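You operate a simulated robot arm through the tools that you are given. There is no shell and no other tool.

Carry out the task below with a simulated robot arm. There is one attempt and no reset: what you move stays moved.

Task
Oil the size gauge's stiff runner, gauge the brown leg sample and shoe it.
Fine: two drops or more from the yellow can on the red point, none running over; can back; press on the glide of the gauged size, then slide the jaw back. Set down upright: yellow oil can.

The check looks at the end state, three seconds after you hand in, the way a careful person would. Anything else that was tipped, shoved, dropped, spilled or broken makes it a failure.

Robot
A 7-joint arm with a three-finger gripper, fixed in place. Base frame: the origin is at the foot of the arm, x ahead of it, y to its left, z up; the work surface is at about z = 0.9. Readings come in m, rad, newtons and seconds.
With the tool pointing down near the work surface it reaches from about 0.12 to 0.88 m from the base axis. Its first joint turns from -2.897 to 2.897 rad. Payload 2.94 kg.
Tool frame: the origin (TCP) lies between the finger pads and is the grasp point; the fingertips stand 0.03 m ahead of it; z points along the fingers, y is the line along which they close. The gripper opens to 0.132 m. The gripper's body begins 0.107 m behind the TCP.
Orientation is that of the tool frame in the base frame, as [roll, pitch, yaw] about the fixed x, y, z axes, in that order (R = Rz(yaw) Ry(pitch) Rx(roll)). With the fingers straight down and closing along the base's y, the tool's x points along the base's -x, its y along +y and its z along -z.

Tools
- The arm moves only by the tool jog_arm. Its argument "targets" is a list of rows, each a list of 7 numbers: the shift along the base's x, y, z in m, then the turn, a rotation vector about the base's x, y, z in rad, then the gripper command, from -1 (shut) to 1 (fully open), values between in proportion. In form: [[dx, dy, dz, rx, ry, rz, jaw], ...]. A call has 1 to 20 rows; each row is the pose to reach, as a shift and turn from the pose commanded when the call began. A row lasts 0.2 s, in which the tool goes at most 0.05 m and 0.15 rad; a call with a longer step from one row to the next is refused whole, and so is a gripper value outside its range. A pose out of reach is approached as far as the arm can. The call stops where the force on the tool passes 40 N (or 10 N more than at its start, if that is more) or the arm is blocked; 0.2 s more then pass. Each finger halts on what it meets, pressing with about 41 N; the grip force reading is that of the motor and also rises with nothing between the fingers. The clock runs only during rows and for 0.2 s after the last one: add rows that repeat a pose to give the fingers time. It gives the time, the measured TCP pose, the force on the tool (base axes), the opening and the grip force at its end, in the units of the frame above (readings bear some noise), with the torque about the TCP (base axes, N m) and any sound that the robot's microphone picked up.
- Cameras (640 x 400 px; columns grow to the right, rows downward): "scene" is fixed at [0.386, -0.6583, 1.668]; the picture's right is [0.92, -0.39, 0.00], its down [-0.27, -0.65, -0.71] and it looks along [0.27, 0.66, -0.70] (base axes); focal length 334 px, centre (320, 200). "wrist" rides on the gripper at [0.072, 0.003, -0.144] in the tool frame; the picture's right is [-0.04, 1.00, 0.00], its down [-0.88, -0.04, -0.48] and it looks along [-0.47, -0.02, 0.88] (tool axes); focal length 256 px, centre (320, 200). There is no depth. A picture from a camera that has moved, and an enlarged one, comes with that camera's place and axes in the base frame and with its lens. The place of the scene camera against the robot may be out by one fixed shift of up to 0.025 m in any direction.
- grab_frame(camera): a new picture of that camera. The clock stands still meanwhile.
- lift_body(by): slides the trunk up (or, below 0, down) by that many m; the arm rides with it, the base frame stays. It gives what a move gives, with no picture.
- close_up(camera, box): a new picture of the part [left, top, right, bottom] of that camera's present view, enlarged. The clock stands still meanwhile.
- hand_in(): hands the job in; it is judged then, once.

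Nothing tells you positions but the pictures and the camera data. Unless the task says otherwise, let go and move clear before handing in.

The tools are called after "Emit:" by a JSON object that holds its "fn" and its "kwargs". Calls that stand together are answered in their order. jog_arm: Moves the arm, as the interface text tells. Its arguments: {"type":"object","properties":{"targets":{"type":"array","items":{"type":"array","items":{"type":"number"}}}},"required":["targets"]} The other tools are called the same way: lift_body (by) slides the trunk up or down; grab_frame (camera) takes a picture; close_up (camera, box) takes an enlarged picture of a part of a camera's view; hand_in () hands the job in.

At the start:

```text
time_s: 0.0
position: [0.6034, 0.0245, 1.3131]
ee_rot: [3.141, 0.0, 3.141]
wrist_force: [0.2, -0.2, 1.0]
torque: [0.02, 0.01, 0.02]
opening: 0.1323
gripper_force: 0.0
trunk travel left (down, up): [-0.35, 0.19]
```

scene: 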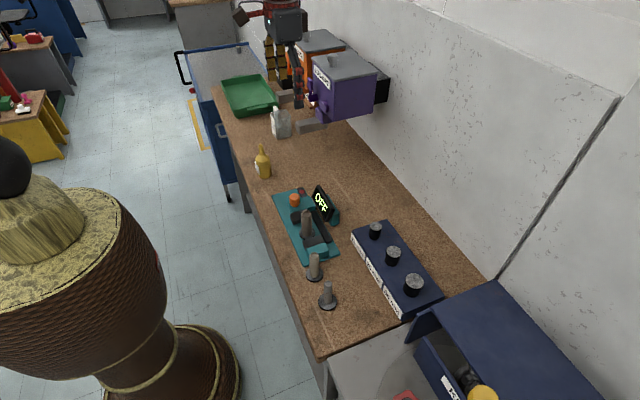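
wrist: 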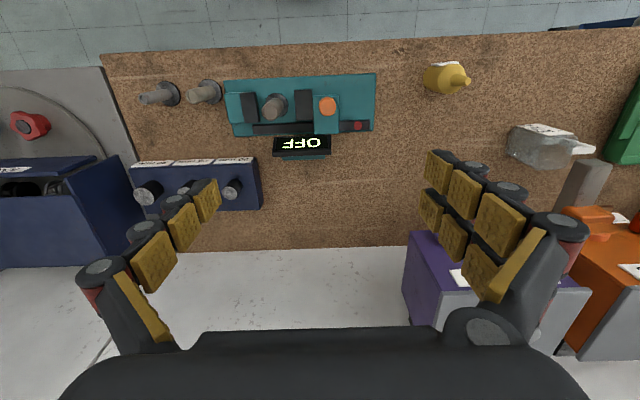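

I see a bench with a teal size gauge (display OFF, orange button), a yellow oil can, a grey can, leg samples, and a navy rack with three glides. First I'll look closely at each of these.

Emit:
{"fn": "close_up", "kwargs": {"camera": "scene", "box": [230, 170, 390, 270]}}

Emit:
{"fn": "close_up", "kwargs": {"camera": "scene", "box": [290, 210, 450, 330]}}

Emit:
{"fn": "close_up", "kwargs": {"camera": "wrist", "box": [120, 50, 400, 225]}}

Emit:
{"fn": "close_up", "kwargs": {"camera": "wrist", "box": [400, 30, 640, 180]}}

```text
4.00 times, centred on (310, 220) of scene
camera zoom: at [0.386, -0.6583, 1.668], right [0.92, -0.39, 0.0], down [-0.27, -0.65, -0.71], along [0.27, 0.66, -0.7], focal length 1338 px, centre (360, 120)
```

zoom: 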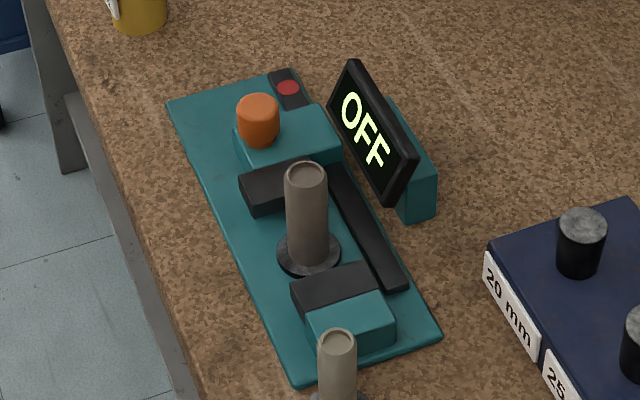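

```text
3.33 times, centred on (370, 270) of scene
camera zoom: at [0.386, -0.6583, 1.668], right [0.92, -0.39, 0.0], down [-0.27, -0.65, -0.71], along [0.27, 0.66, -0.7], focal length 1115 px, centre (153, -33)
```

zoom: 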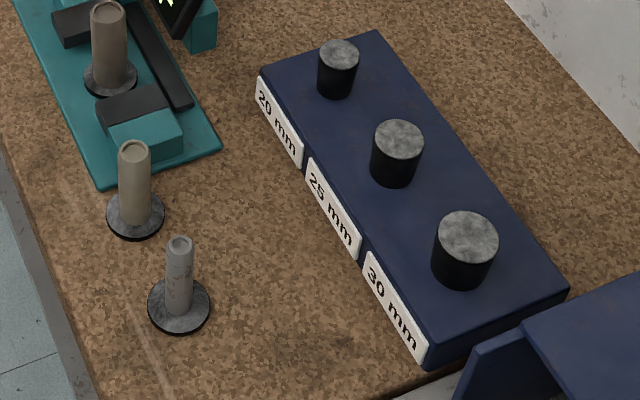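

```text
2.29 times, centred on (260, 138) of wrist
camera zoom: at [0.5311, 0.027, 1.4571], right [0.04, 1.0, 0.0], down [0.88, -0.04, 0.48], along [0.47, -0.02, -0.88], focal length 585 px, centre (457, 343)
```

zoom: 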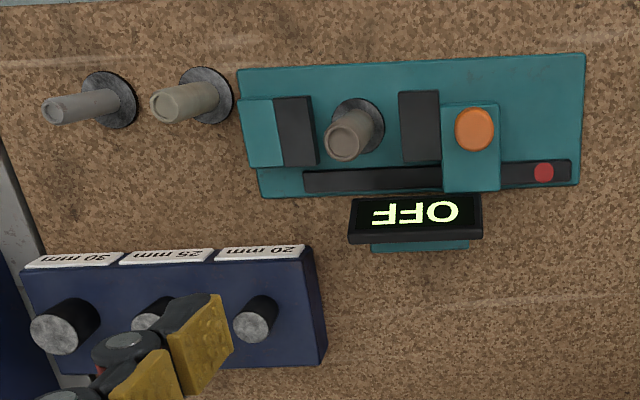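

```text
2.67 times, centred on (520, 105) of wrist
camera zoom: at [0.5311, 0.027, 1.4571], right [0.04, 1.0, 0.0], down [0.88, -0.04, 0.48], along [0.47, -0.02, -0.88], focal length 683 px, centre (-213, 453)
```

zoom: 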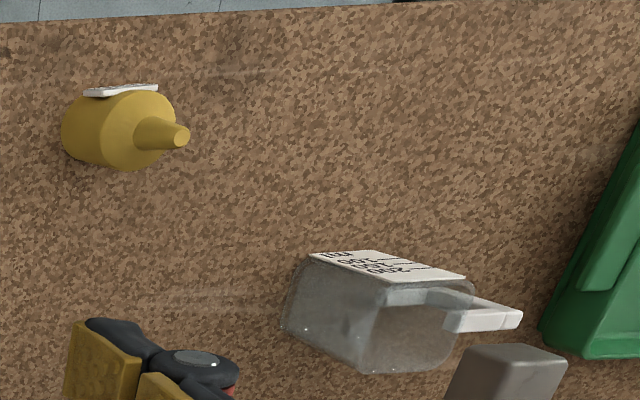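

The gauge stands with a leg sample between its jaws, and two more legs stand nearby. I need to tell which leg is the brown one and read the labels, so I'll zoom in further.

Emit:
{"fn": "close_up", "kwargs": {"camera": "scene", "box": [285, 200, 345, 310]}}

Emit:
{"fn": "close_up", "kwargs": {"camera": "scene", "box": [245, 140, 285, 185]}}

Emit:
{"fn": "close_up", "kwargs": {"camera": "scene", "box": [270, 180, 345, 230]}}

Emit:
{"fn": "close_up", "kwargs": {"camera": "wrist", "box": [130, 70, 230, 130]}}

Emit:
{"fn": "close_up", "kwargs": {"camera": "wrist", "box": [220, 65, 380, 165]}}

Emit:
{"fn": "close_up", "kwargs": {"camera": "scene", "box": [200, 0, 400, 140]}}

Emit:
{"fn": "close_up", "kwargs": {"camera": "scene", "box": [380, 280, 540, 400]}}

```text
3.64 times, centred on (315, 255) of scene
camera zoom: at [0.386, -0.6583, 1.668], right [0.92, -0.39, 0.0], down [-0.27, -0.65, -0.71], along [0.27, 0.66, -0.7], focal length 1216 px, centre (338, 0)
```

zoom: 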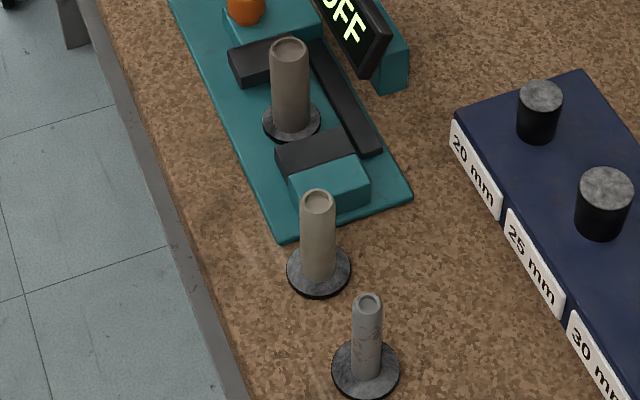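

```text
8.89 times, centred on (265, 162) of scene
camera zoom: at [0.386, -0.6583, 1.668], right [0.92, -0.39, 0.0], down [-0.27, -0.65, -0.71], along [0.27, 0.66, -0.7], focal length 2973 px, centre (809, 533)
```

zoom: 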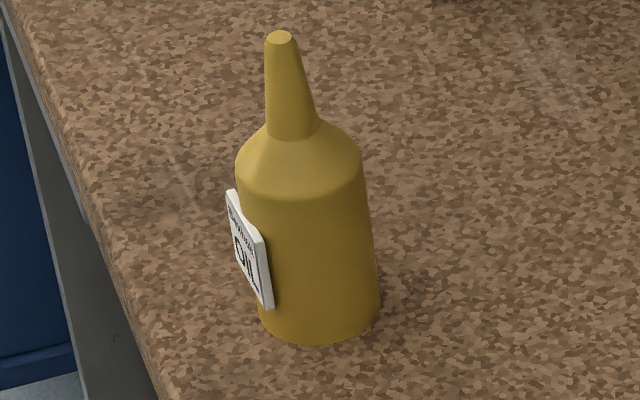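

```text
8.00 times, centred on (308, 205) of scene
camera zoom: at [0.386, -0.6583, 1.668], right [0.92, -0.39, 0.0], down [-0.27, -0.65, -0.71], along [0.27, 0.66, -0.7], focal length 2676 px, centre (420, 160)
```

zoom: 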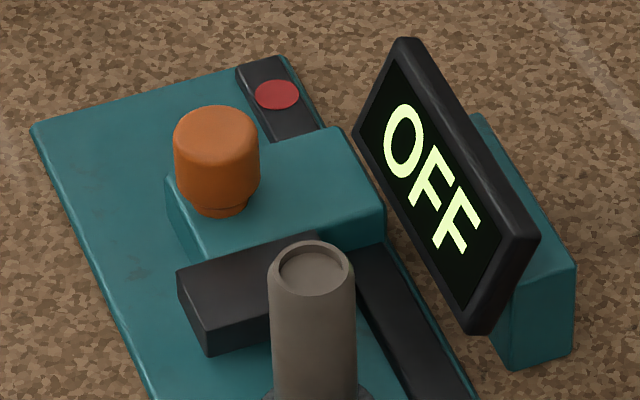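

```text
6.40 times, centred on (180, 100) of wrist
camera zoom: at [0.5311, 0.027, 1.4571], right [0.04, 1.0, 0.0], down [0.88, -0.04, 0.48], along [0.47, -0.02, -0.88], focal length 1638 px, centre (1216, 840)
```

zoom: 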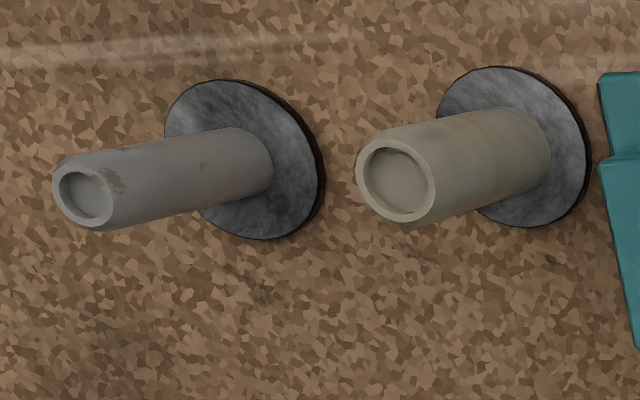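

```text
4.00 times, centred on (300, 115) of wrist
camera zoom: at [0.5311, 0.027, 1.4571], right [0.04, 1.0, 0.0], down [0.88, -0.04, 0.48], along [0.47, -0.02, -0.88], focal length 1024 px, centre (400, 540)
```

zoom: 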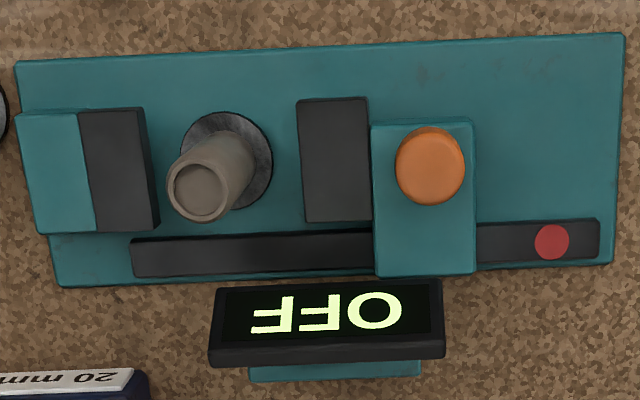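

```text
2.86 times, centred on (300, 70) of scene
camera zoom: at [0.386, -0.6583, 1.668], right [0.92, -0.39, 0.0], down [-0.27, -0.65, -0.71], along [0.27, 0.66, -0.7], focal length 956 px, centre (377, 571)
```

zoom: 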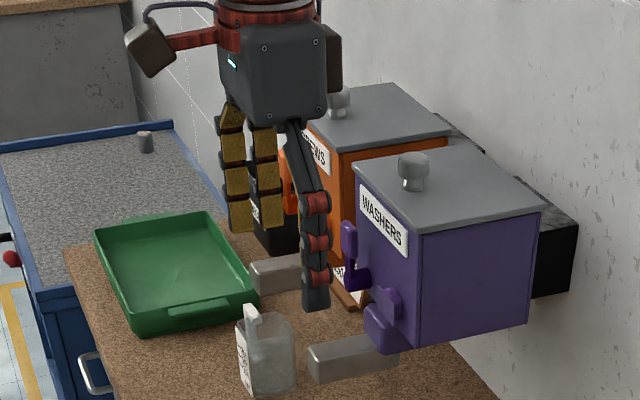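

```text
3.33 times, centred on (460, 340) of scene
camera zoom: at [0.386, -0.6583, 1.668], right [0.92, -0.39, 0.0], down [-0.27, -0.65, -0.71], along [0.27, 0.66, -0.7], focal length 1115 px, centre (-147, -267)
```

zoom: 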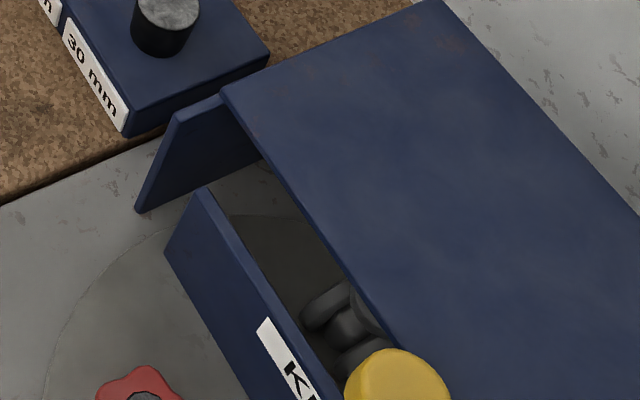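

The brown leg is the one standing in the gauge. The beige and grey legs are spares. The yellow can stands at about (0.56, 0.25) and the red oil point at about (0.646, 0.100). I'll bring the wrist camera closer to get better measurements.

Emit:
{"fn": "jog_arm", "kwargs": {"targets": [[-0.02, 0.02, -0.03, 0, 0, 0, 1], [-0.04, 0.05, -0.06, 0, 0, 0, 1], [-0.05, 0.08, -0.1, 0, 0, 0, 1], [-0.05, 0.1, -0.12, 0, 0, 0, 1], [-0.05, 0.1, -0.12, 0, 0, 0, 1]]}}

```text
refused: row 3 steps farther than a row can; nothing moved
```

My third step was slightly too long, so nothing moved. I'll resend it with shorter steps.

Emit:
{"fn": "jog_arm", "kwargs": {"targets": [[-0.02, 0.02, -0.03, 0, 0, 0, 1], [-0.03, 0.05, -0.06, 0, 0, 0, 1], [-0.04, 0.08, -0.09, 0, 0, 0, 1], [-0.05, 0.1, -0.12, 0, 0, 0, 1], [-0.05, 0.1, -0.12, 0, 0, 0, 1]]}}

Emit:
{"fn": "grab_frame", "kwargs": {"camera": "wrist"}}

Emit:
{"fn": "grab_frame", "kwargs": {"camera": "scene"}}

```text
time_s: 1.2
position: [0.5515, 0.1227, 1.1936]
ee_rot: [3.14, -0.001, 3.139]
wrist_force: [0.2, 0.5, 0.5]
torque: [0.0, 0.0, -0.02]
opening: 0.1322
gripper_force: 0.1
trunk travel left (down, up): [-0.35, 0.19]
```

```text
taken
camera wrist: at [0.4788, 0.1266, 1.337], right [0.04, 1.0, 0.0], down [0.88, -0.04, 0.48], along [0.48, -0.02, -0.88], focal length 256 px, centre (320, 200)
```

wrist: 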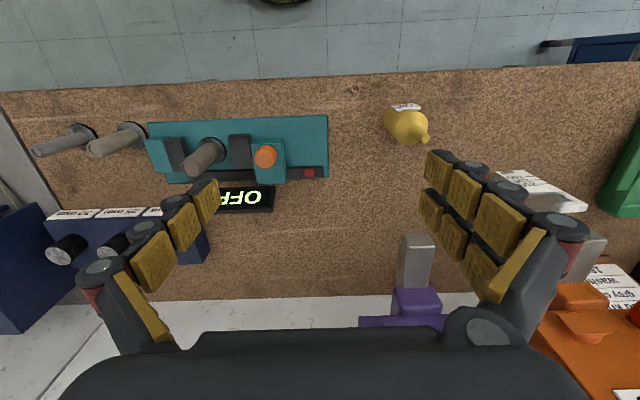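

```text
taken
```

scene: 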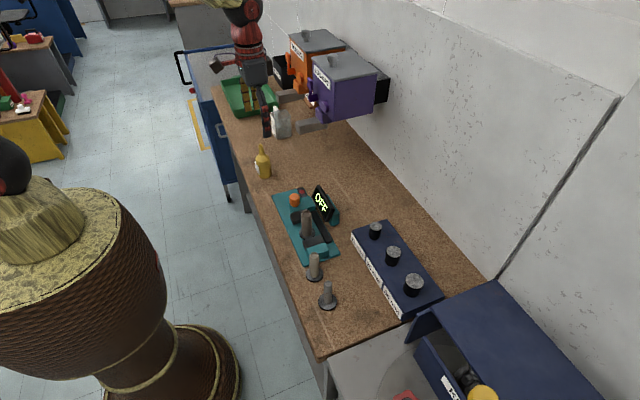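

I can see the can, the gauge and the finger layout clearly from here. Next I'll take zoomed views to measure the can and the red point.

Emit:
{"fn": "close_up", "kwargs": {"camera": "wrist", "box": [370, 90, 450, 150]}}

Emit:
{"fn": "close_up", "kwargs": {"camera": "wrist", "box": [140, 105, 340, 225]}}

```text
6.67 times, centred on (410, 120) of wrist
camera zoom: at [0.4788, 0.1266, 1.337], right [0.04, 1.0, 0.0], down [0.88, -0.04, 0.48], along [0.48, -0.02, -0.88], focal length 1707 px, centre (-280, 733)
```

zoom: 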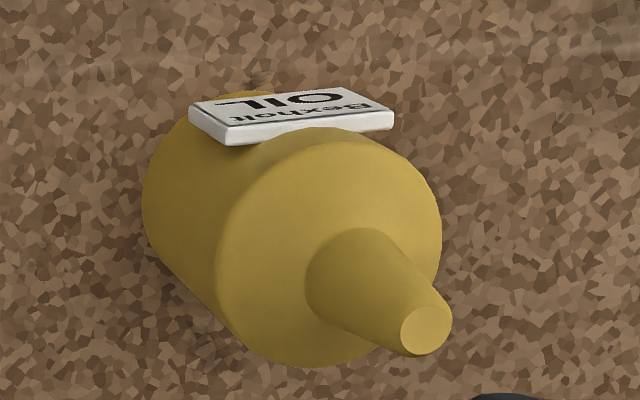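

```text
3.20 times, centred on (240, 165) of wrist
camera zoom: at [0.4788, 0.1266, 1.337], right [0.04, 1.0, 0.0], down [0.88, -0.04, 0.48], along [0.48, -0.02, -0.88], focal length 819 px, centre (576, 312)
```

zoom: 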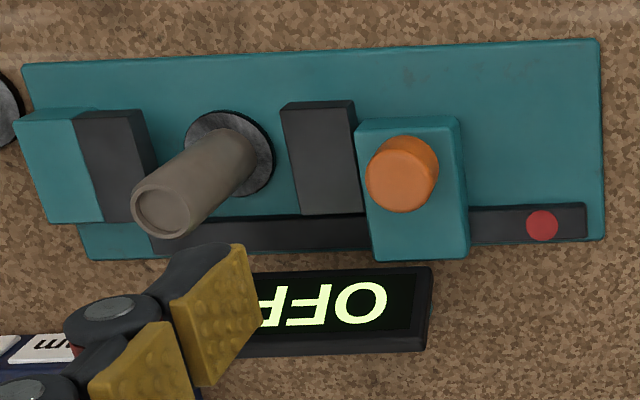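

The measurements agree: can axis about (0.567, 0.252), 0.05 m wide and 0.13 m tall; red point (0.652, 0.101, 0.915); knob top (0.604, 0.038, 0.968); leg top (0.607, -0.064, 0.992). To pour, I'll grasp the can from the side with a level tool and roll it. First I'll test in free air whether the arm can hold the tool level.

Emit:
{"fn": "jog_arm", "kwargs": {"targets": [[0, 0, 0.01, 0, -0.14, 0, 1], [0, 0, 0.02, 0, -0.28, 0, 1], [0, 0, 0.03, 0, -0.42, 0, 1], [0, 0, 0.04, 0, -0.56, 0, 1], [0, 0, 0.05, 0, -0.7, 0, 1], [0, 0, 0.05, 0, -0.84, 0, 1], [0, 0, 0.05, 0, -0.98, 0, 1], [0, 0, 0.05, 0, -1.12, 0, 1], [0, 0, 0.05, 0, -1.26, 0, 1], [0, 0, 0.05, 0, -1.4, 0, 1], [0, 0, 0.05, 0, -1.54, 0, 1], [0, 0, 0.05, 0, -1.571, 0, 1], [0, 0, 0.05, 0, -1.571, 0, 1]]}}

Emit:
{"fn": "grab_frame", "kwargs": {"camera": "scene"}}

Emit:
{"fn": "grab_frame", "kwargs": {"camera": "wrist"}}

```text
time_s: 4.0
position: [0.5539, 0.1231, 1.2428]
ee_rot: [0.083, 1.568, 0.083]
wrist_force: [-0.8, -0.5, -0.2]
torque: [-0.01, -0.01, 0.03]
opening: 0.1319
gripper_force: 0.2
trunk travel left (down, up): [-0.35, 0.19]
```

```text
taken
```

scene: 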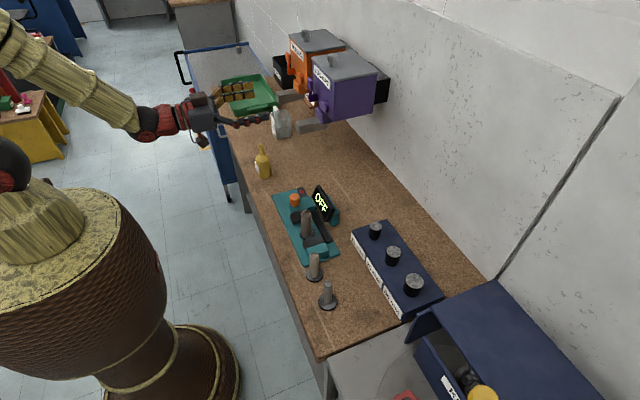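

```text
taken
camera wrist: at [0.4095, 0.1272, 1.1709], right [0.0, 1.0, 0.04], down [-0.48, -0.04, 0.88], along [0.88, -0.02, 0.48], focal length 256 px, centre (320, 200)
```

wrist: 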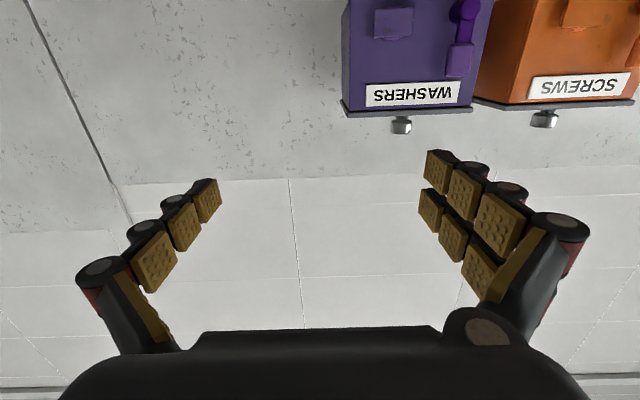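

A level tool is reachable. Next I'll test how far it can roll, since tipping the can towards -y needs a positive roll about x.

Emit:
{"fn": "jog_arm", "kwargs": {"targets": [[0, 0, 0, 0.15, 0, 0, 1], [0, 0, 0, 0.3, 0, 0, 1], [0, 0, 0, 0.45, 0, 0, 1], [0, 0, 0, 0.6, 0, 0, 1], [0, 0, 0, 0.75, 0, 0, 1], [0, 0, 0, 0.9, 0, 0, 1], [0, 0, 0, 1.05, 0, 0, 1], [0, 0, 0, 1.2, 0, 0, 1], [0, 0, 0, 1.35, 0, 0, 1], [0, 0, 0, 1.5, 0, 0, 1], [0, 0, 0, 1.65, 0, 0, 1], [0, 0, 0, 1.8, 0, 0, 1], [0, 0, 0, 1.95, 0, 0, 1], [0, 0, 0, 2.1, 0, 0, 1], [0, 0, 0, 2.25, 0, 0, 1], [0, 0, 0, 2.4, 0, 0, 1], [0, 0, 0, 2.55, 0, 0, 1], [0, 0, 0, 2.7, 0, 0, 1], [0, 0, 0, 2.85, 0, 0, 1], [0, 0, 0, 3.0, 0, 0, 1]]}}

Emit:
{"fn": "grab_frame", "kwargs": {"camera": "wrist"}}

Emit:
{"fn": "grab_frame", "kwargs": {"camera": "scene"}}

```text
time_s: 8.2
position: [0.5526, 0.1245, 1.2434]
ee_rot: [1.572, -1.431, 1.57]
wrist_force: [-0.4, -0.4, -0.7]
torque: [-0.02, -0.03, -0.03]
opening: 0.132
gripper_force: 0.1
out of reach, approached as far as the arm can: row 2, 3, 4, 5, 6, 7, 8, 9, 10, 11, 12
trunk travel left (down, up): [-0.35, 0.19]
```

```text
taken
camera wrist: at [0.4096, 0.1311, 1.3161], right [0.0, -1.0, 0.1], down [-0.48, -0.08, -0.88], along [0.88, -0.05, -0.47], focal length 256 px, centre (320, 200)
```

wrist: 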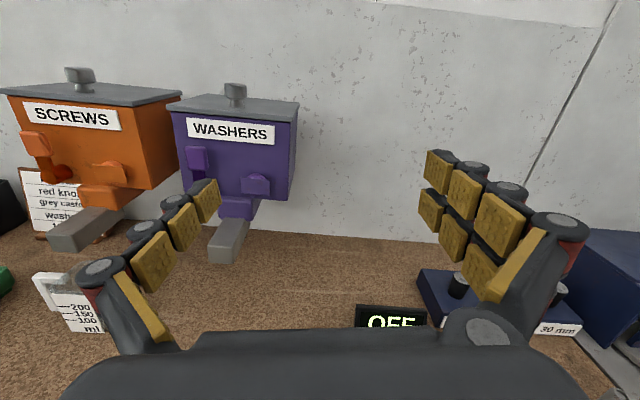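

```text
taken
```

scene: 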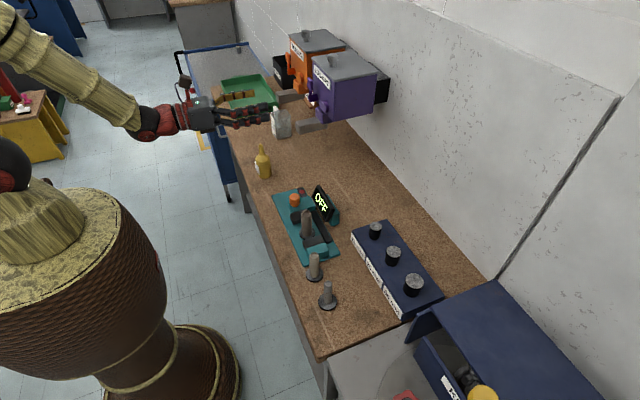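

The roll range is enough when the tool x axis (the camera side) points up. I'll square the tool up and move it above the can, keeping the fingers over the spout.

Emit:
{"fn": "jog_arm", "kwargs": {"targets": [[0, 0.025, 0, 0.0716, 0, 0, 1], [0.003, 0.05, 0, 0.1416, 0, 0, 1], [0.007, 0.09, -0.02, 0.1416, 0, 0, 1], [0.0136, 0.1275, -0.04, 0.1416, 0, 0, 1], [0.0136, 0.1275, -0.08, 0.1416, 0, 0, 1], [0.0136, 0.1275, -0.12, 0.1416, 0, 0, 1], [0.0136, 0.1275, -0.12, 0.1416, 0, 0, 1]]}}

Emit:
{"fn": "grab_frame", "kwargs": {"camera": "wrist"}}

Emit:
{"fn": "grab_frame", "kwargs": {"camera": "scene"}}

```text
time_s: 9.8
position: [0.5647, 0.2491, 1.1247]
ee_rot: [2.167, -1.569, 0.974]
wrist_force: [-0.4, -0.2, -0.5]
torque: [0.0, -0.02, 0.0]
opening: 0.132
gripper_force: 0.1
trunk travel left (down, up): [-0.35, 0.19]
```

```text
taken
camera wrist: at [0.4219, 0.2456, 1.1972], right [0.0, -1.0, -0.04], down [-0.48, 0.04, -0.88], along [0.88, 0.02, -0.48], focal length 256 px, centre (320, 200)
```

wrist: 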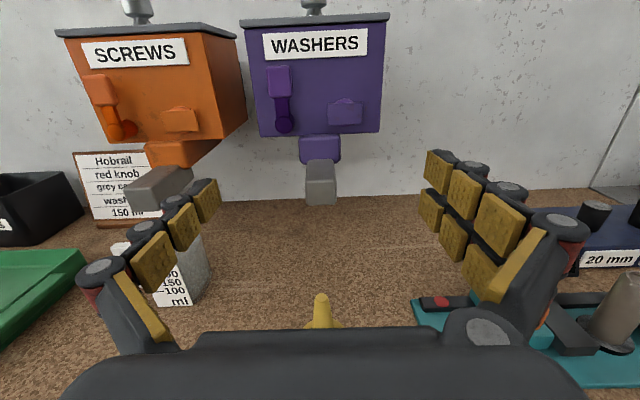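

```text
taken
```

scene: 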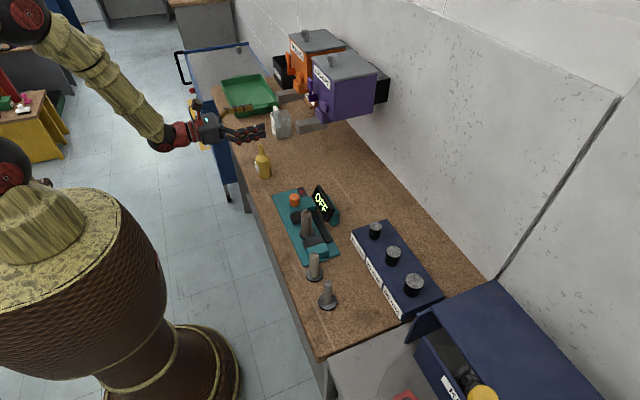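

The spout sits dead centre between the fingers, as predicted. I'll lower the tool around the can to grasp height and check before closing.

Emit:
{"fn": "jog_arm", "kwargs": {"targets": [[0, 0, -0.04, 0, 0, 0, 1], [0, 0, -0.08, 0, 0, 0, 1], [0, 0, -0.12, 0, 0, 0, 1], [0, 0, -0.15, 0, 0, 0, 1], [0, 0, -0.176, 0, 0, 0, 1], [0, 0, -0.176, 0, 0, 0, 1]]}}

Emit:
{"fn": "grab_frame", "kwargs": {"camera": "wrist"}}

Emit:
{"fn": "close_up", "kwargs": {"camera": "scene", "box": [180, 90, 300, 190]}}

```text
time_s: 11.2
position: [0.5735, 0.2597, 0.9508]
ee_rot: [1.741, -1.563, 1.397]
wrist_force: [0.5, 0.3, -0.1]
torque: [0.01, 0.04, 0.04]
opening: 0.1322
gripper_force: 0.1
out of reach, approached as far as the arm can: row 5, 6
trunk travel left (down, up): [-0.35, 0.19]
```

```text
taken
camera wrist: at [0.4291, 0.2583, 1.023], right [0.0, -1.0, -0.03], down [-0.48, 0.03, -0.88], along [0.88, 0.01, -0.48], focal length 256 px, centre (320, 200)
```

wrist: 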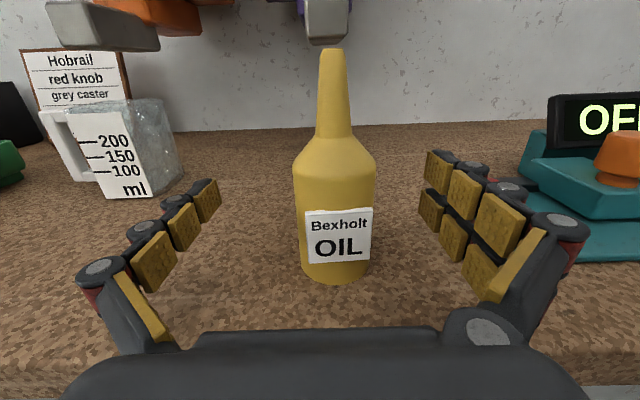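

```text
4.00 times, centred on (240, 140) of scene
camera zoom: at [0.386, -0.6583, 1.668], right [0.92, -0.39, 0.0], down [-0.27, -0.65, -0.71], along [0.27, 0.66, -0.7], focal length 1338 px, centre (640, 440)
```

zoom: 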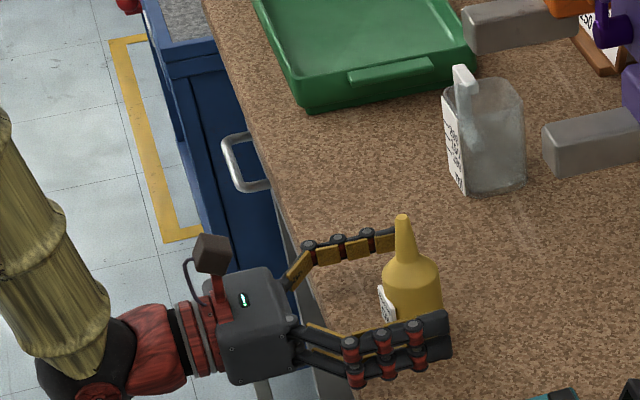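

The last few centimetres were just out of the arm's reach in this pose. I'll go back up, lower the trunk, and come down again with more reach to spare.

Emit:
{"fn": "jog_arm", "kwargs": {"targets": [[0, 0, 0.04, 0, 0, 0, 1], [0, 0, 0.08, 0, 0, 0, 1], [0, 0, 0.12, 0, 0, 0, 1], [0, 0, 0.12, 0, 0, 0, 1]]}}

```text
time_s: 12.2
position: [0.573, 0.2574, 1.0696]
ee_rot: [-0.765, -1.57, -2.377]
wrist_force: [0.6, 0.1, 0.4]
torque: [0.0, -0.02, 0.02]
opening: 0.1321
gripper_force: 0.0
trunk travel left (down, up): [-0.35, 0.19]
```

The arm is clear above the spout again at about z = 1.07. I'll lower the trunk by 0.12 m, which carries the gripper down around the can.

Emit:
{"fn": "lift_body", "kwargs": {"by": -0.12}}

Emit:
{"fn": "grab_frame", "kwargs": {"camera": "wrist"}}

```text
time_s: 13.7
position: [0.5724, 0.2576, 0.9505]
ee_rot: [-2.545, -1.57, -0.599]
wrist_force: [0.1, -0.2, -0.2]
torque: [-0.04, 0.01, -0.01]
opening: 0.1322
gripper_force: 0.0
trunk travel left (down, up): [-0.23, 0.31]
```

```text
taken
camera wrist: at [0.4283, 0.255, 1.023], right [0.0, -1.0, -0.04], down [-0.48, 0.04, -0.88], along [0.88, 0.02, -0.48], focal length 256 px, centre (320, 200)
```

wrist: 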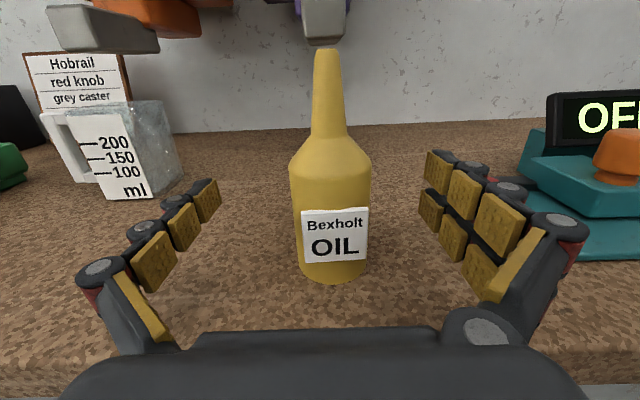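

The can sits upright between the fingers and about 6 mm off centre towards -y. I'll centre on it and close the grip.

Emit:
{"fn": "jog_arm", "kwargs": {"targets": [[-0.0055, -0.006, -0.003, 0, 0, 0, 1], [-0.0055, -0.006, -0.003, 0, 0, 0, 1], [-0.0055, -0.006, -0.003, 0, 0, 0, 0.2], [-0.0055, -0.006, -0.003, 0, 0, 0, 0.0], [-0.0055, -0.006, -0.003, 0, 0, 0, -0.1], [-0.0055, -0.006, -0.003, 0, 0, 0, -0.1], [-0.0055, -0.006, -0.003, 0, 0, 0, -0.1]]}}

Emit:
{"fn": "grab_frame", "kwargs": {"camera": "wrist"}}

```text
time_s: 15.3
position: [0.5666, 0.2512, 0.9481]
ee_rot: [-0.371, -1.569, -2.769]
wrist_force: [-0.2, -0.2, -1.2]
torque: [-0.04, -0.02, -0.06]
opening: 0.0591
gripper_force: 0.1
trunk travel left (down, up): [-0.23, 0.31]
```

```text
taken
camera wrist: at [0.4224, 0.249, 1.0203], right [0.0, -1.0, -0.04], down [-0.48, 0.04, -0.88], along [0.88, 0.02, -0.48], focal length 256 px, centre (320, 200)
```

wrist: 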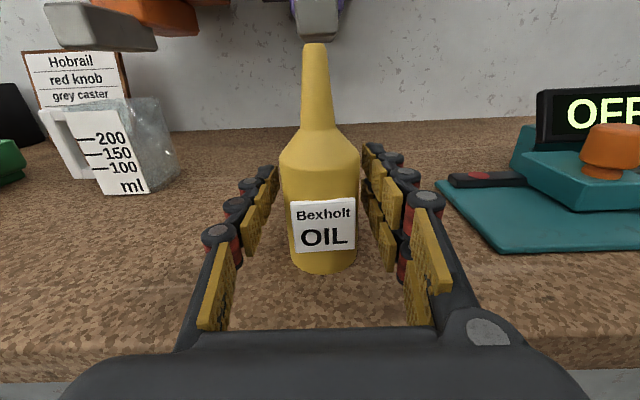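

The can is centred with small equal gaps on both sides. I'll close onto it now.

Emit:
{"fn": "jog_arm", "kwargs": {"targets": [[0, 0, 0, 0, 0, 0, -0.25], [0, 0, 0, 0, 0, 0, -0.4], [0, 0, 0, 0, 0, 0, -0.6], [0, 0, 0, 0, 0, 0, -0.6]]}}

Emit:
{"fn": "grab_frame", "kwargs": {"camera": "wrist"}}

```text
time_s: 16.3
position: [0.5661, 0.2519, 0.9484]
ee_rot: [-0.287, -1.57, -2.853]
wrist_force: [0.0, 0.0, 0.2]
torque: [-0.04, 0.03, -0.02]
opening: 0.0449
gripper_force: 40.6
trunk travel left (down, up): [-0.23, 0.31]
```

```text
taken
camera wrist: at [0.4224, 0.249, 1.0203], right [0.0, -1.0, -0.04], down [-0.48, 0.04, -0.88], along [0.88, 0.02, -0.48], focal length 256 px, centre (320, 200)
```

wrist: 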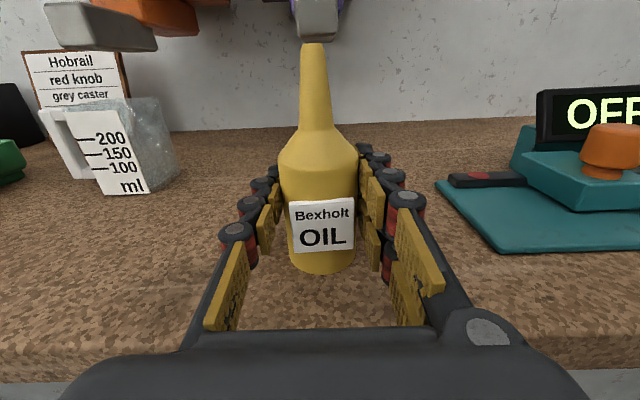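

I have the can gripped at 40.6 N with no sideways force. I'll lift it straight up and check that it hangs level.

Emit:
{"fn": "jog_arm", "kwargs": {"targets": [[0, 0, 0.01, 0, 0, 0, -0.6], [0, 0, 0.03, 0, 0, 0, -0.6], [0, 0, 0.06, 0, 0, 0, -0.6], [0, 0, 0.09, 0, 0, 0, -0.6], [0, 0, 0.12, 0, 0, 0, -0.6], [0, 0, 0.14, 0, 0, 0, -0.6], [0, 0, 0.14, 0, 0, 0, -0.6]]}}

Emit:
{"fn": "grab_frame", "kwargs": {"camera": "wrist"}}

Emit:
{"fn": "close_up", "kwargs": {"camera": "scene", "box": [200, 90, 360, 210]}}

```text
time_s: 17.9
position: [0.5657, 0.2508, 1.0871]
ee_rot: [2.515, -1.57, 0.627]
wrist_force: [-0.2, 0.0, -1.5]
torque: [0.02, -0.02, 0.02]
opening: 0.0449
gripper_force: 40.9
trunk travel left (down, up): [-0.23, 0.31]
```

```text
taken
camera wrist: at [0.4223, 0.2487, 1.16], right [0.0, -1.0, -0.04], down [-0.48, 0.04, -0.88], along [0.88, 0.02, -0.48], focal length 256 px, centre (320, 200)
```

wrist: 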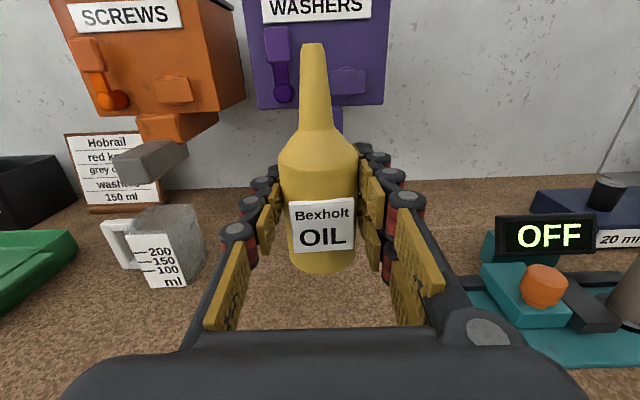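

```text
3.33 times, centred on (280, 150) of scene
camera zoom: at [0.386, -0.6583, 1.668], right [0.92, -0.39, 0.0], down [-0.27, -0.65, -0.71], along [0.27, 0.66, -0.7], focal length 1115 px, centre (453, 367)
```

zoom: 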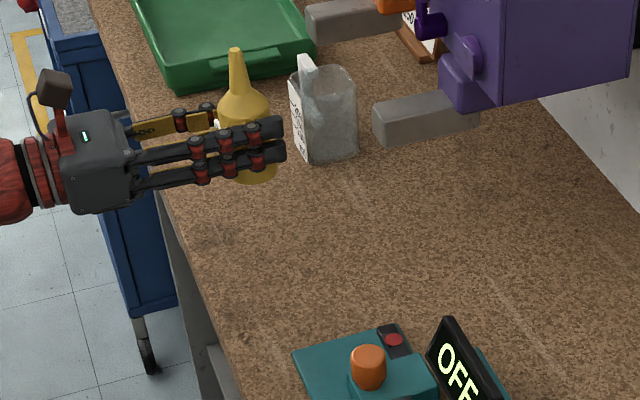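

The can is up and stable. I'll carry it upright until it is over the red point, well above the gauge.

Emit:
{"fn": "jog_arm", "kwargs": {"targets": [[0.01, -0.015, 0, 0, 0, 0, -0.6], [0.025, -0.045, 0, 0, 0, 0, -0.6], [0.04, -0.075, 0, 0, 0, 0, -0.6], [0.057, -0.105, 0, 0, 0, 0, -0.6], [0.073, -0.135, 0, 0, 0, 0, -0.6], [0.085, -0.151, 0, 0, 0, 0, -0.6], [0.085, -0.151, 0, 0, 0, 0, -0.6]]}}

Emit:
{"fn": "grab_frame", "kwargs": {"camera": "wrist"}}

Emit:
{"fn": "grab_frame", "kwargs": {"camera": "scene"}}

```text
time_s: 19.5
position: [0.6522, 0.1004, 1.087]
ee_rot: [2.875, -1.57, 0.266]
wrist_force: [0.7, 1.1, -0.9]
torque: [0.02, -0.01, 0.01]
opening: 0.0449
gripper_force: 40.8
trunk travel left (down, up): [-0.23, 0.31]
```

```text
taken
camera wrist: at [0.5074, 0.0963, 1.1587], right [0.0, -1.0, -0.04], down [-0.48, 0.04, -0.88], along [0.88, 0.02, -0.48], focal length 256 px, centre (320, 200)
```

wrist: 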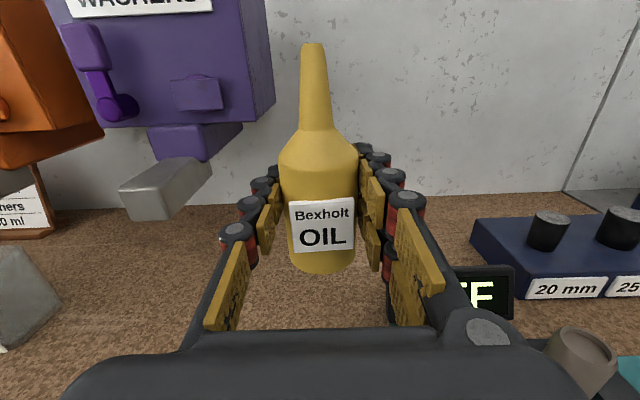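

```text
taken
```

scene: 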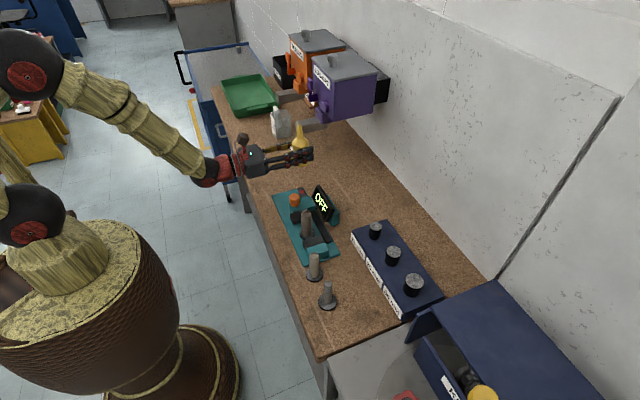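

The can is upright over the red point. I'll tip it gradually towards -y, keeping the spout tip over the red point and stopping before level to check.

Emit:
{"fn": "jog_arm", "kwargs": {"targets": [[0, 0.012, -0.008, 0.15, 0, 0, -0.6], [0, 0.0236, -0.016, 0.3, 0, 0, -0.6], [0, 0.0348, -0.024, 0.45, 0, 0, -0.6], [0, 0.0452, -0.032, 0.6, 0, 0, -0.6], [0, 0.0545, -0.04, 0.75, 0, 0, -0.6], [0, 0.0627, -0.048, 0.9, 0, 0, -0.6], [0, 0.0694, -0.056, 1.05, 0, 0, -0.6], [0, 0.0746, -0.063, 1.2, 0, 0, -0.6], [0, 0.0746, -0.063, 1.2, 0, 0, -0.6]]}}

Emit:
{"fn": "grab_frame", "kwargs": {"camera": "wrist"}}

Emit:
{"fn": "close_up", "kwargs": {"camera": "scene", "box": [240, 110, 360, 230]}}

```text
time_s: 21.5
position: [0.7161, 0.2599, 1.2469]
ee_rot: [-1.804, -0.48, -1.526]
wrist_force: [-0.1, 0.4, -1.5]
torque: [-0.03, 0.0, 0.04]
opening: 0.0449
gripper_force: 40.9
out of reach, approached as far as the arm can: row 1, 2, 3, 4, 5, 6, 7, 8, 9
trunk travel left (down, up): [-0.23, 0.31]
```

```text
taken
camera wrist: at [0.5776, 0.2036, 1.3076], right [-0.21, -0.42, -0.88], down [-0.49, 0.83, -0.27], along [0.84, 0.37, -0.38], focal length 256 px, centre (320, 200)
```

wrist: 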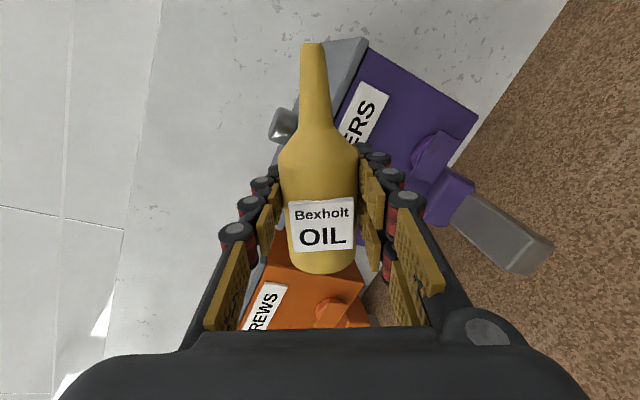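

```text
3.33 times, centred on (300, 170) of scene
camera zoom: at [0.386, -0.6583, 1.668], right [0.92, -0.39, 0.0], down [-0.27, -0.65, -0.71], along [0.27, 0.66, -0.7], focal length 1115 px, centre (387, 300)
```

zoom: 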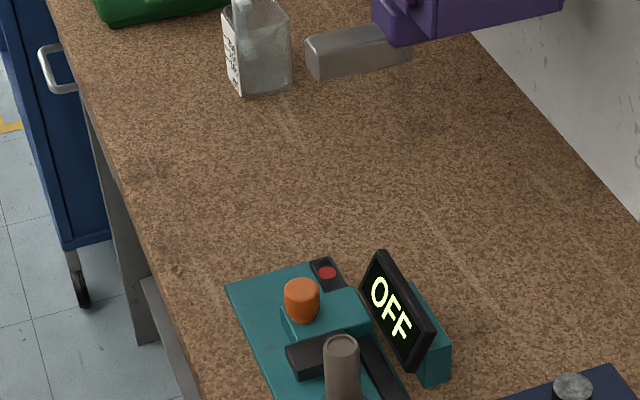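

Rolling from that pose made the arm wander off to about (0.716, 0.260, 1.247), near the dispensers, with the can tilted roughly 60°. I hear and see no spill. I'll look at the full scene before moving anything.

Emit:
{"fn": "grab_frame", "kwargs": {"camera": "scene"}}

Emit:
{"fn": "close_up", "kwargs": {"camera": "scene", "box": [220, 0, 400, 140]}}

```text
taken
```

scene: 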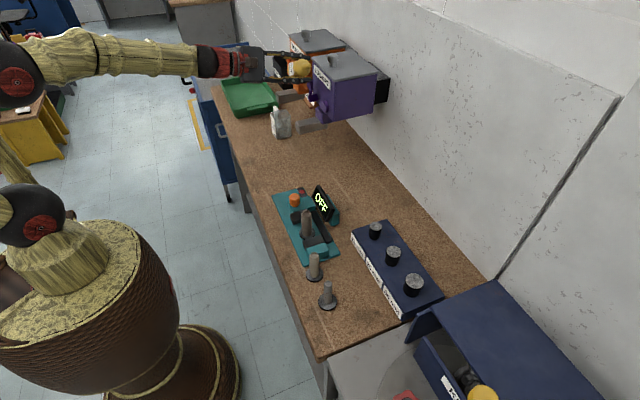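

```text
2.86 times, centred on (310, 70) of scene
camera zoom: at [0.386, -0.6583, 1.668], right [0.92, -0.39, 0.0], down [-0.27, -0.65, -0.71], along [0.27, 0.66, -0.7], focal length 956 px, centre (349, 571)
```

zoom: 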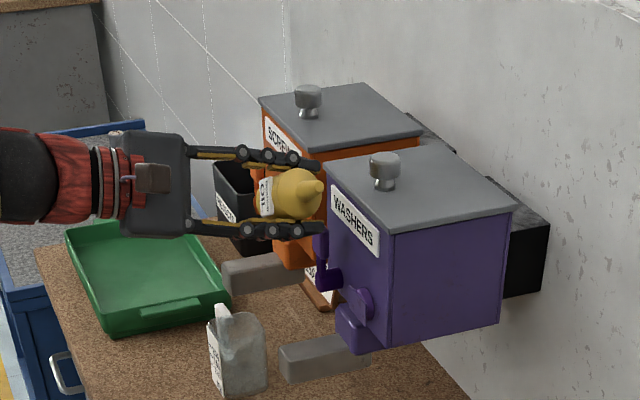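

The gripper is beside the washers box with no contact force. I'll back straight out in -x in small steps, holding the orientation.

Emit:
{"fn": "jog_arm", "kwargs": {"targets": [[-0.03, 0, 0, 0, 0, 0, -0.6], [-0.06, 0, 0, 0, 0, 0, -0.6], [-0.09, 0, 0, 0, 0, 0, -0.6]]}}

Emit:
{"fn": "grab_frame", "kwargs": {"camera": "scene"}}

```text
time_s: 22.3
position: [0.6256, 0.2526, 1.2568]
ee_rot: [-1.813, -0.484, -1.526]
wrist_force: [0.6, -0.3, -0.6]
torque: [-0.01, 0.0, -0.02]
opening: 0.0447
gripper_force: 40.9
out of reach, approached as far as the arm can: row 2, 3
trunk travel left (down, up): [-0.23, 0.31]
```

```text
taken
```

scene: 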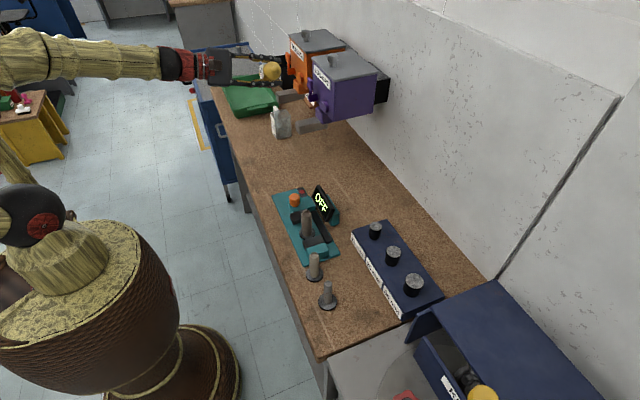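

The gripper is now clear of the dispenser. The can is tipped about 63°, so I'll roll it back upright about the tool's own axis (a pure wrist turn) before doing anything else.

Emit:
{"fn": "jog_arm", "kwargs": {"targets": [[0, 0, 0, -0.146, 0.0105, 0.0308, -0.6], [0, 0, 0, -0.2925, 0.021, 0.0616, -0.6], [0, 0, 0, -0.4385, 0.0315, 0.0924, -0.6], [0, 0, 0, -0.5845, 0.042, 0.1232, -0.6]]}}

Emit:
{"fn": "grab_frame", "kwargs": {"camera": "wrist"}}

```text
time_s: 23.3
position: [0.6262, 0.2505, 1.256]
ee_rot: [-2.004, -1.052, -1.255]
wrist_force: [-0.3, -0.8, -1.2]
torque: [-0.01, -0.01, 0.01]
opening: 0.0449
gripper_force: 40.7
trunk travel left (down, up): [-0.23, 0.31]
```

```text
taken
camera wrist: at [0.497, 0.2229, 1.3475], right [-0.16, -0.86, -0.49], down [-0.59, 0.48, -0.65], along [0.79, 0.18, -0.59], focal length 256 px, centre (320, 200)
```

wrist: 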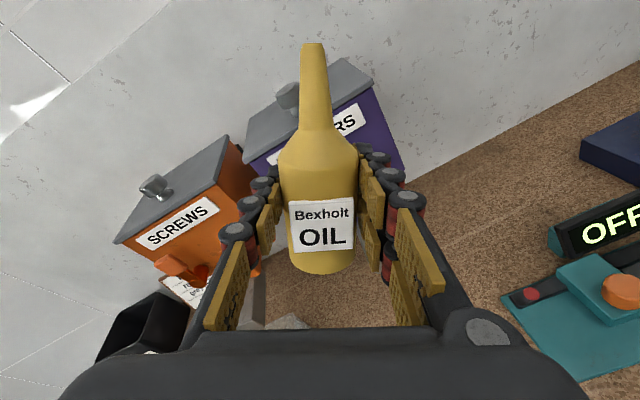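

That works. I'll finish rolling the can upright.

Emit:
{"fn": "jog_arm", "kwargs": {"targets": [[0, 0, 0, -0.146, 0.0105, 0.0308, -0.6], [0, 0, 0, -0.2925, 0.021, 0.0616, -0.6], [0, 0, 0, -0.4385, 0.0315, 0.0924, -0.6], [0, 0, 0, -0.476, 0.034, 0.1, -0.6], [0, 0, 0, -0.476, 0.034, 0.1, -0.6]]}}

Emit:
{"fn": "grab_frame", "kwargs": {"camera": "wrist"}}

Emit:
{"fn": "grab_frame", "kwargs": {"camera": "scene"}}

```text
time_s: 24.5
position: [0.627, 0.2497, 1.2568]
ee_rot: [3.1, -1.359, -0.025]
wrist_force: [0.4, 0.1, -1.6]
torque: [0.0, 0.05, -0.01]
opening: 0.0446
gripper_force: 40.9
trunk travel left (down, up): [-0.23, 0.31]
```

```text
taken
camera wrist: at [0.501, 0.2563, 1.3574], right [-0.08, -1.0, -0.03], down [-0.65, 0.07, -0.76], along [0.76, -0.04, -0.65], focal length 256 px, centre (320, 200)
```

wrist: 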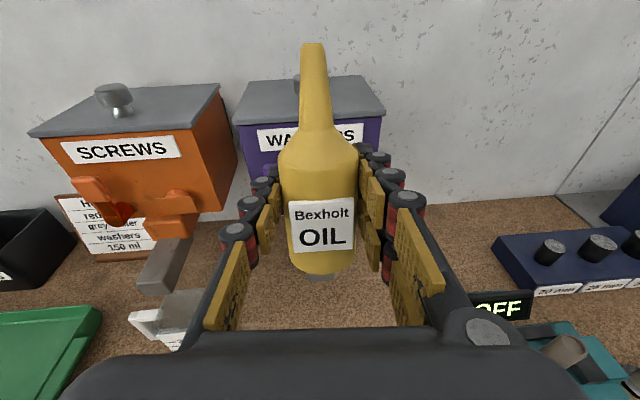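

```text
taken
```

scene: 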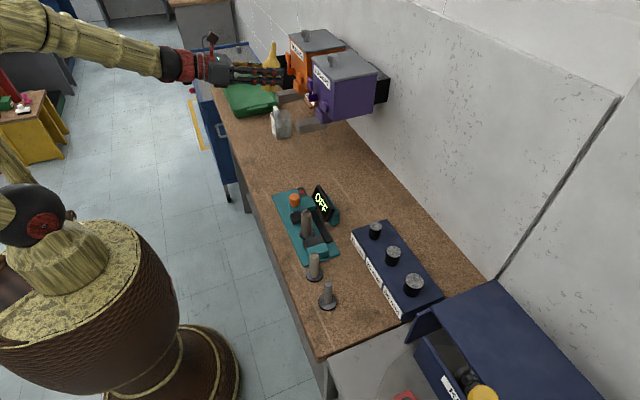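

The can is upright again and the arm is well placed at full reach. I'll lower the trunk 0.20 m so that pouring height falls inside the comfortable range.

Emit:
{"fn": "lift_body", "kwargs": {"by": -0.2}}

Emit:
{"fn": "grab_frame", "kwargs": {"camera": "scene"}}

```text
time_s: 26.7
position: [0.6272, 0.2492, 1.057]
ee_rot: [3.106, -1.358, -0.031]
wrist_force: [-0.1, -0.3, -0.8]
torque: [0.01, 0.0, 0.0]
opening: 0.0443
gripper_force: 41.0
trunk travel left (down, up): [-0.03, 0.51]
```

```text
taken
```

scene: 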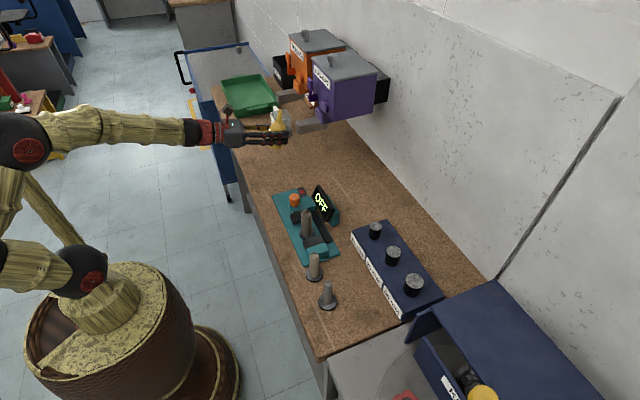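

The forearm is now nearly level at low height, which is what I wanted. I'll level the tool, give it a slight yaw in line with the arm, and move beside the red point with the can upright.

Emit:
{"fn": "jog_arm", "kwargs": {"targets": [[0.005, -0.015, 0.003, 0.007, -0.053, 0.067, -0.6], [0.012, -0.035, 0.006, 0.014, -0.106, 0.134, -0.6], [0.018, -0.05, 0.01, 0.021, -0.158, 0.2, -0.6], [0.025, -0.07, 0.013, 0.028, -0.211, 0.267, -0.6], [0.025, -0.07, 0.013, 0.028, -0.211, 0.267, -0.6]]}}

Emit:
{"fn": "grab_frame", "kwargs": {"camera": "wrist"}}

Emit:
{"fn": "grab_frame", "kwargs": {"camera": "scene"}}

```text
time_s: 27.9
position: [0.6528, 0.1786, 1.0712]
ee_rot: [-1.601, -1.564, -1.344]
wrist_force: [0.0, -0.4, -1.1]
torque: [-0.01, -0.01, -0.03]
opening: 0.0448
gripper_force: 40.8
trunk travel left (down, up): [-0.03, 0.51]
```

```text
taken
camera wrist: at [0.5121, 0.1473, 1.1427], right [0.2, -0.98, -0.05], down [-0.47, -0.05, -0.88], along [0.86, 0.2, -0.48], focal length 256 px, centre (320, 200)
```

wrist: 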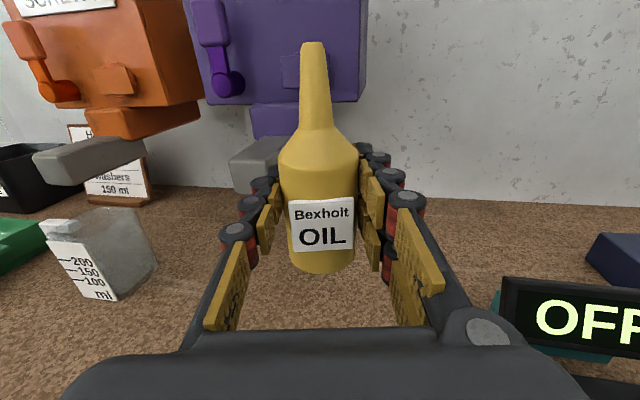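

```text
taken
```

scene: 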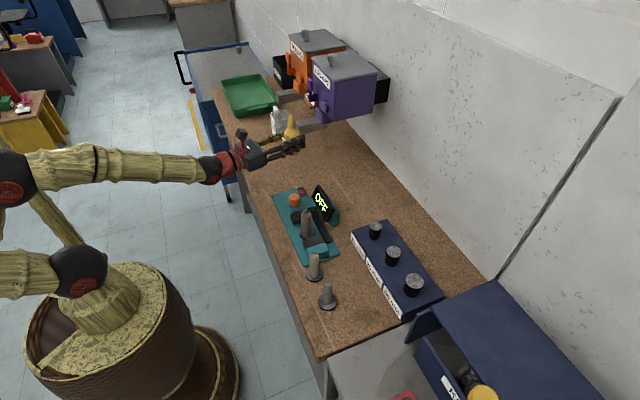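

The can is upright beside the red point and the reach looks comfortable. I'll test the roll to about 69°, below the tilt I've already tried without dripping, with the tip heading over the red point.

Emit:
{"fn": "jog_arm", "kwargs": {"targets": [[-0.002, 0, 0, 0.147, 0.0298, 0, -0.6], [-0.004, -0.001, 0, 0.294, 0.0597, 0, -0.6], [-0.006, -0.001, 0, 0.441, 0.0895, 0, -0.6], [-0.008, -0.002, 0, 0.588, 0.119, 0, -0.6]]}}

Emit:
{"fn": "grab_frame", "kwargs": {"camera": "scene"}}

```text
time_s: 28.9
position: [0.62, 0.2146, 1.1145]
ee_rot: [-1.639, -0.977, -1.351]
wrist_force: [0.6, -0.6, -1.5]
torque: [-0.01, -0.02, 0.04]
opening: 0.0446
gripper_force: 41.8
out of reach, approached as far as the arm can: row 1, 2, 3, 4
trunk travel left (down, up): [-0.03, 0.51]
```

```text
taken
```

scene: 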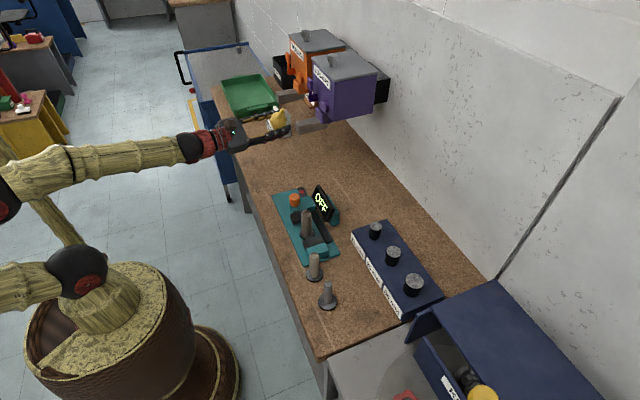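

The arm won't roll further in this direction from here, because the wrist joint is at its limit. I'll roll the can upright again, set it back at its home spot, re-approach with the wrist unwound, and then pour.

Emit:
{"fn": "jog_arm", "kwargs": {"targets": [[0, 0, 0, -0.146, -0.0241, 0.0056, -0.6], [0, 0, 0, -0.292, -0.0482, 0.0112, -0.6], [0, 0, 0, -0.438, -0.0722, 0.0169, -0.6], [0, 0, 0, -0.585, -0.0964, 0.0225, -0.6], [0, 0, 0, -0.585, -0.0964, 0.0225, -0.6]]}}

Emit:
{"fn": "grab_frame", "kwargs": {"camera": "wrist"}}

```text
time_s: 30.1
position: [0.6212, 0.215, 1.1146]
ee_rot: [3.006, -1.534, 0.299]
wrist_force: [0.1, 0.5, -1.0]
torque: [0.02, 0.02, 0.02]
opening: 0.0445
gripper_force: 40.2
trunk travel left (down, up): [-0.03, 0.51]
```

```text
taken
camera wrist: at [0.4822, 0.189, 1.192], right [0.16, -0.99, -0.04], down [-0.51, -0.05, -0.86], along [0.85, 0.16, -0.51], focal length 256 px, centre (320, 200)
```

wrist: 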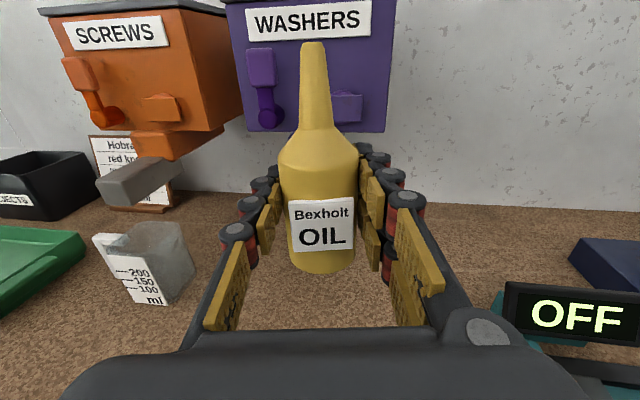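

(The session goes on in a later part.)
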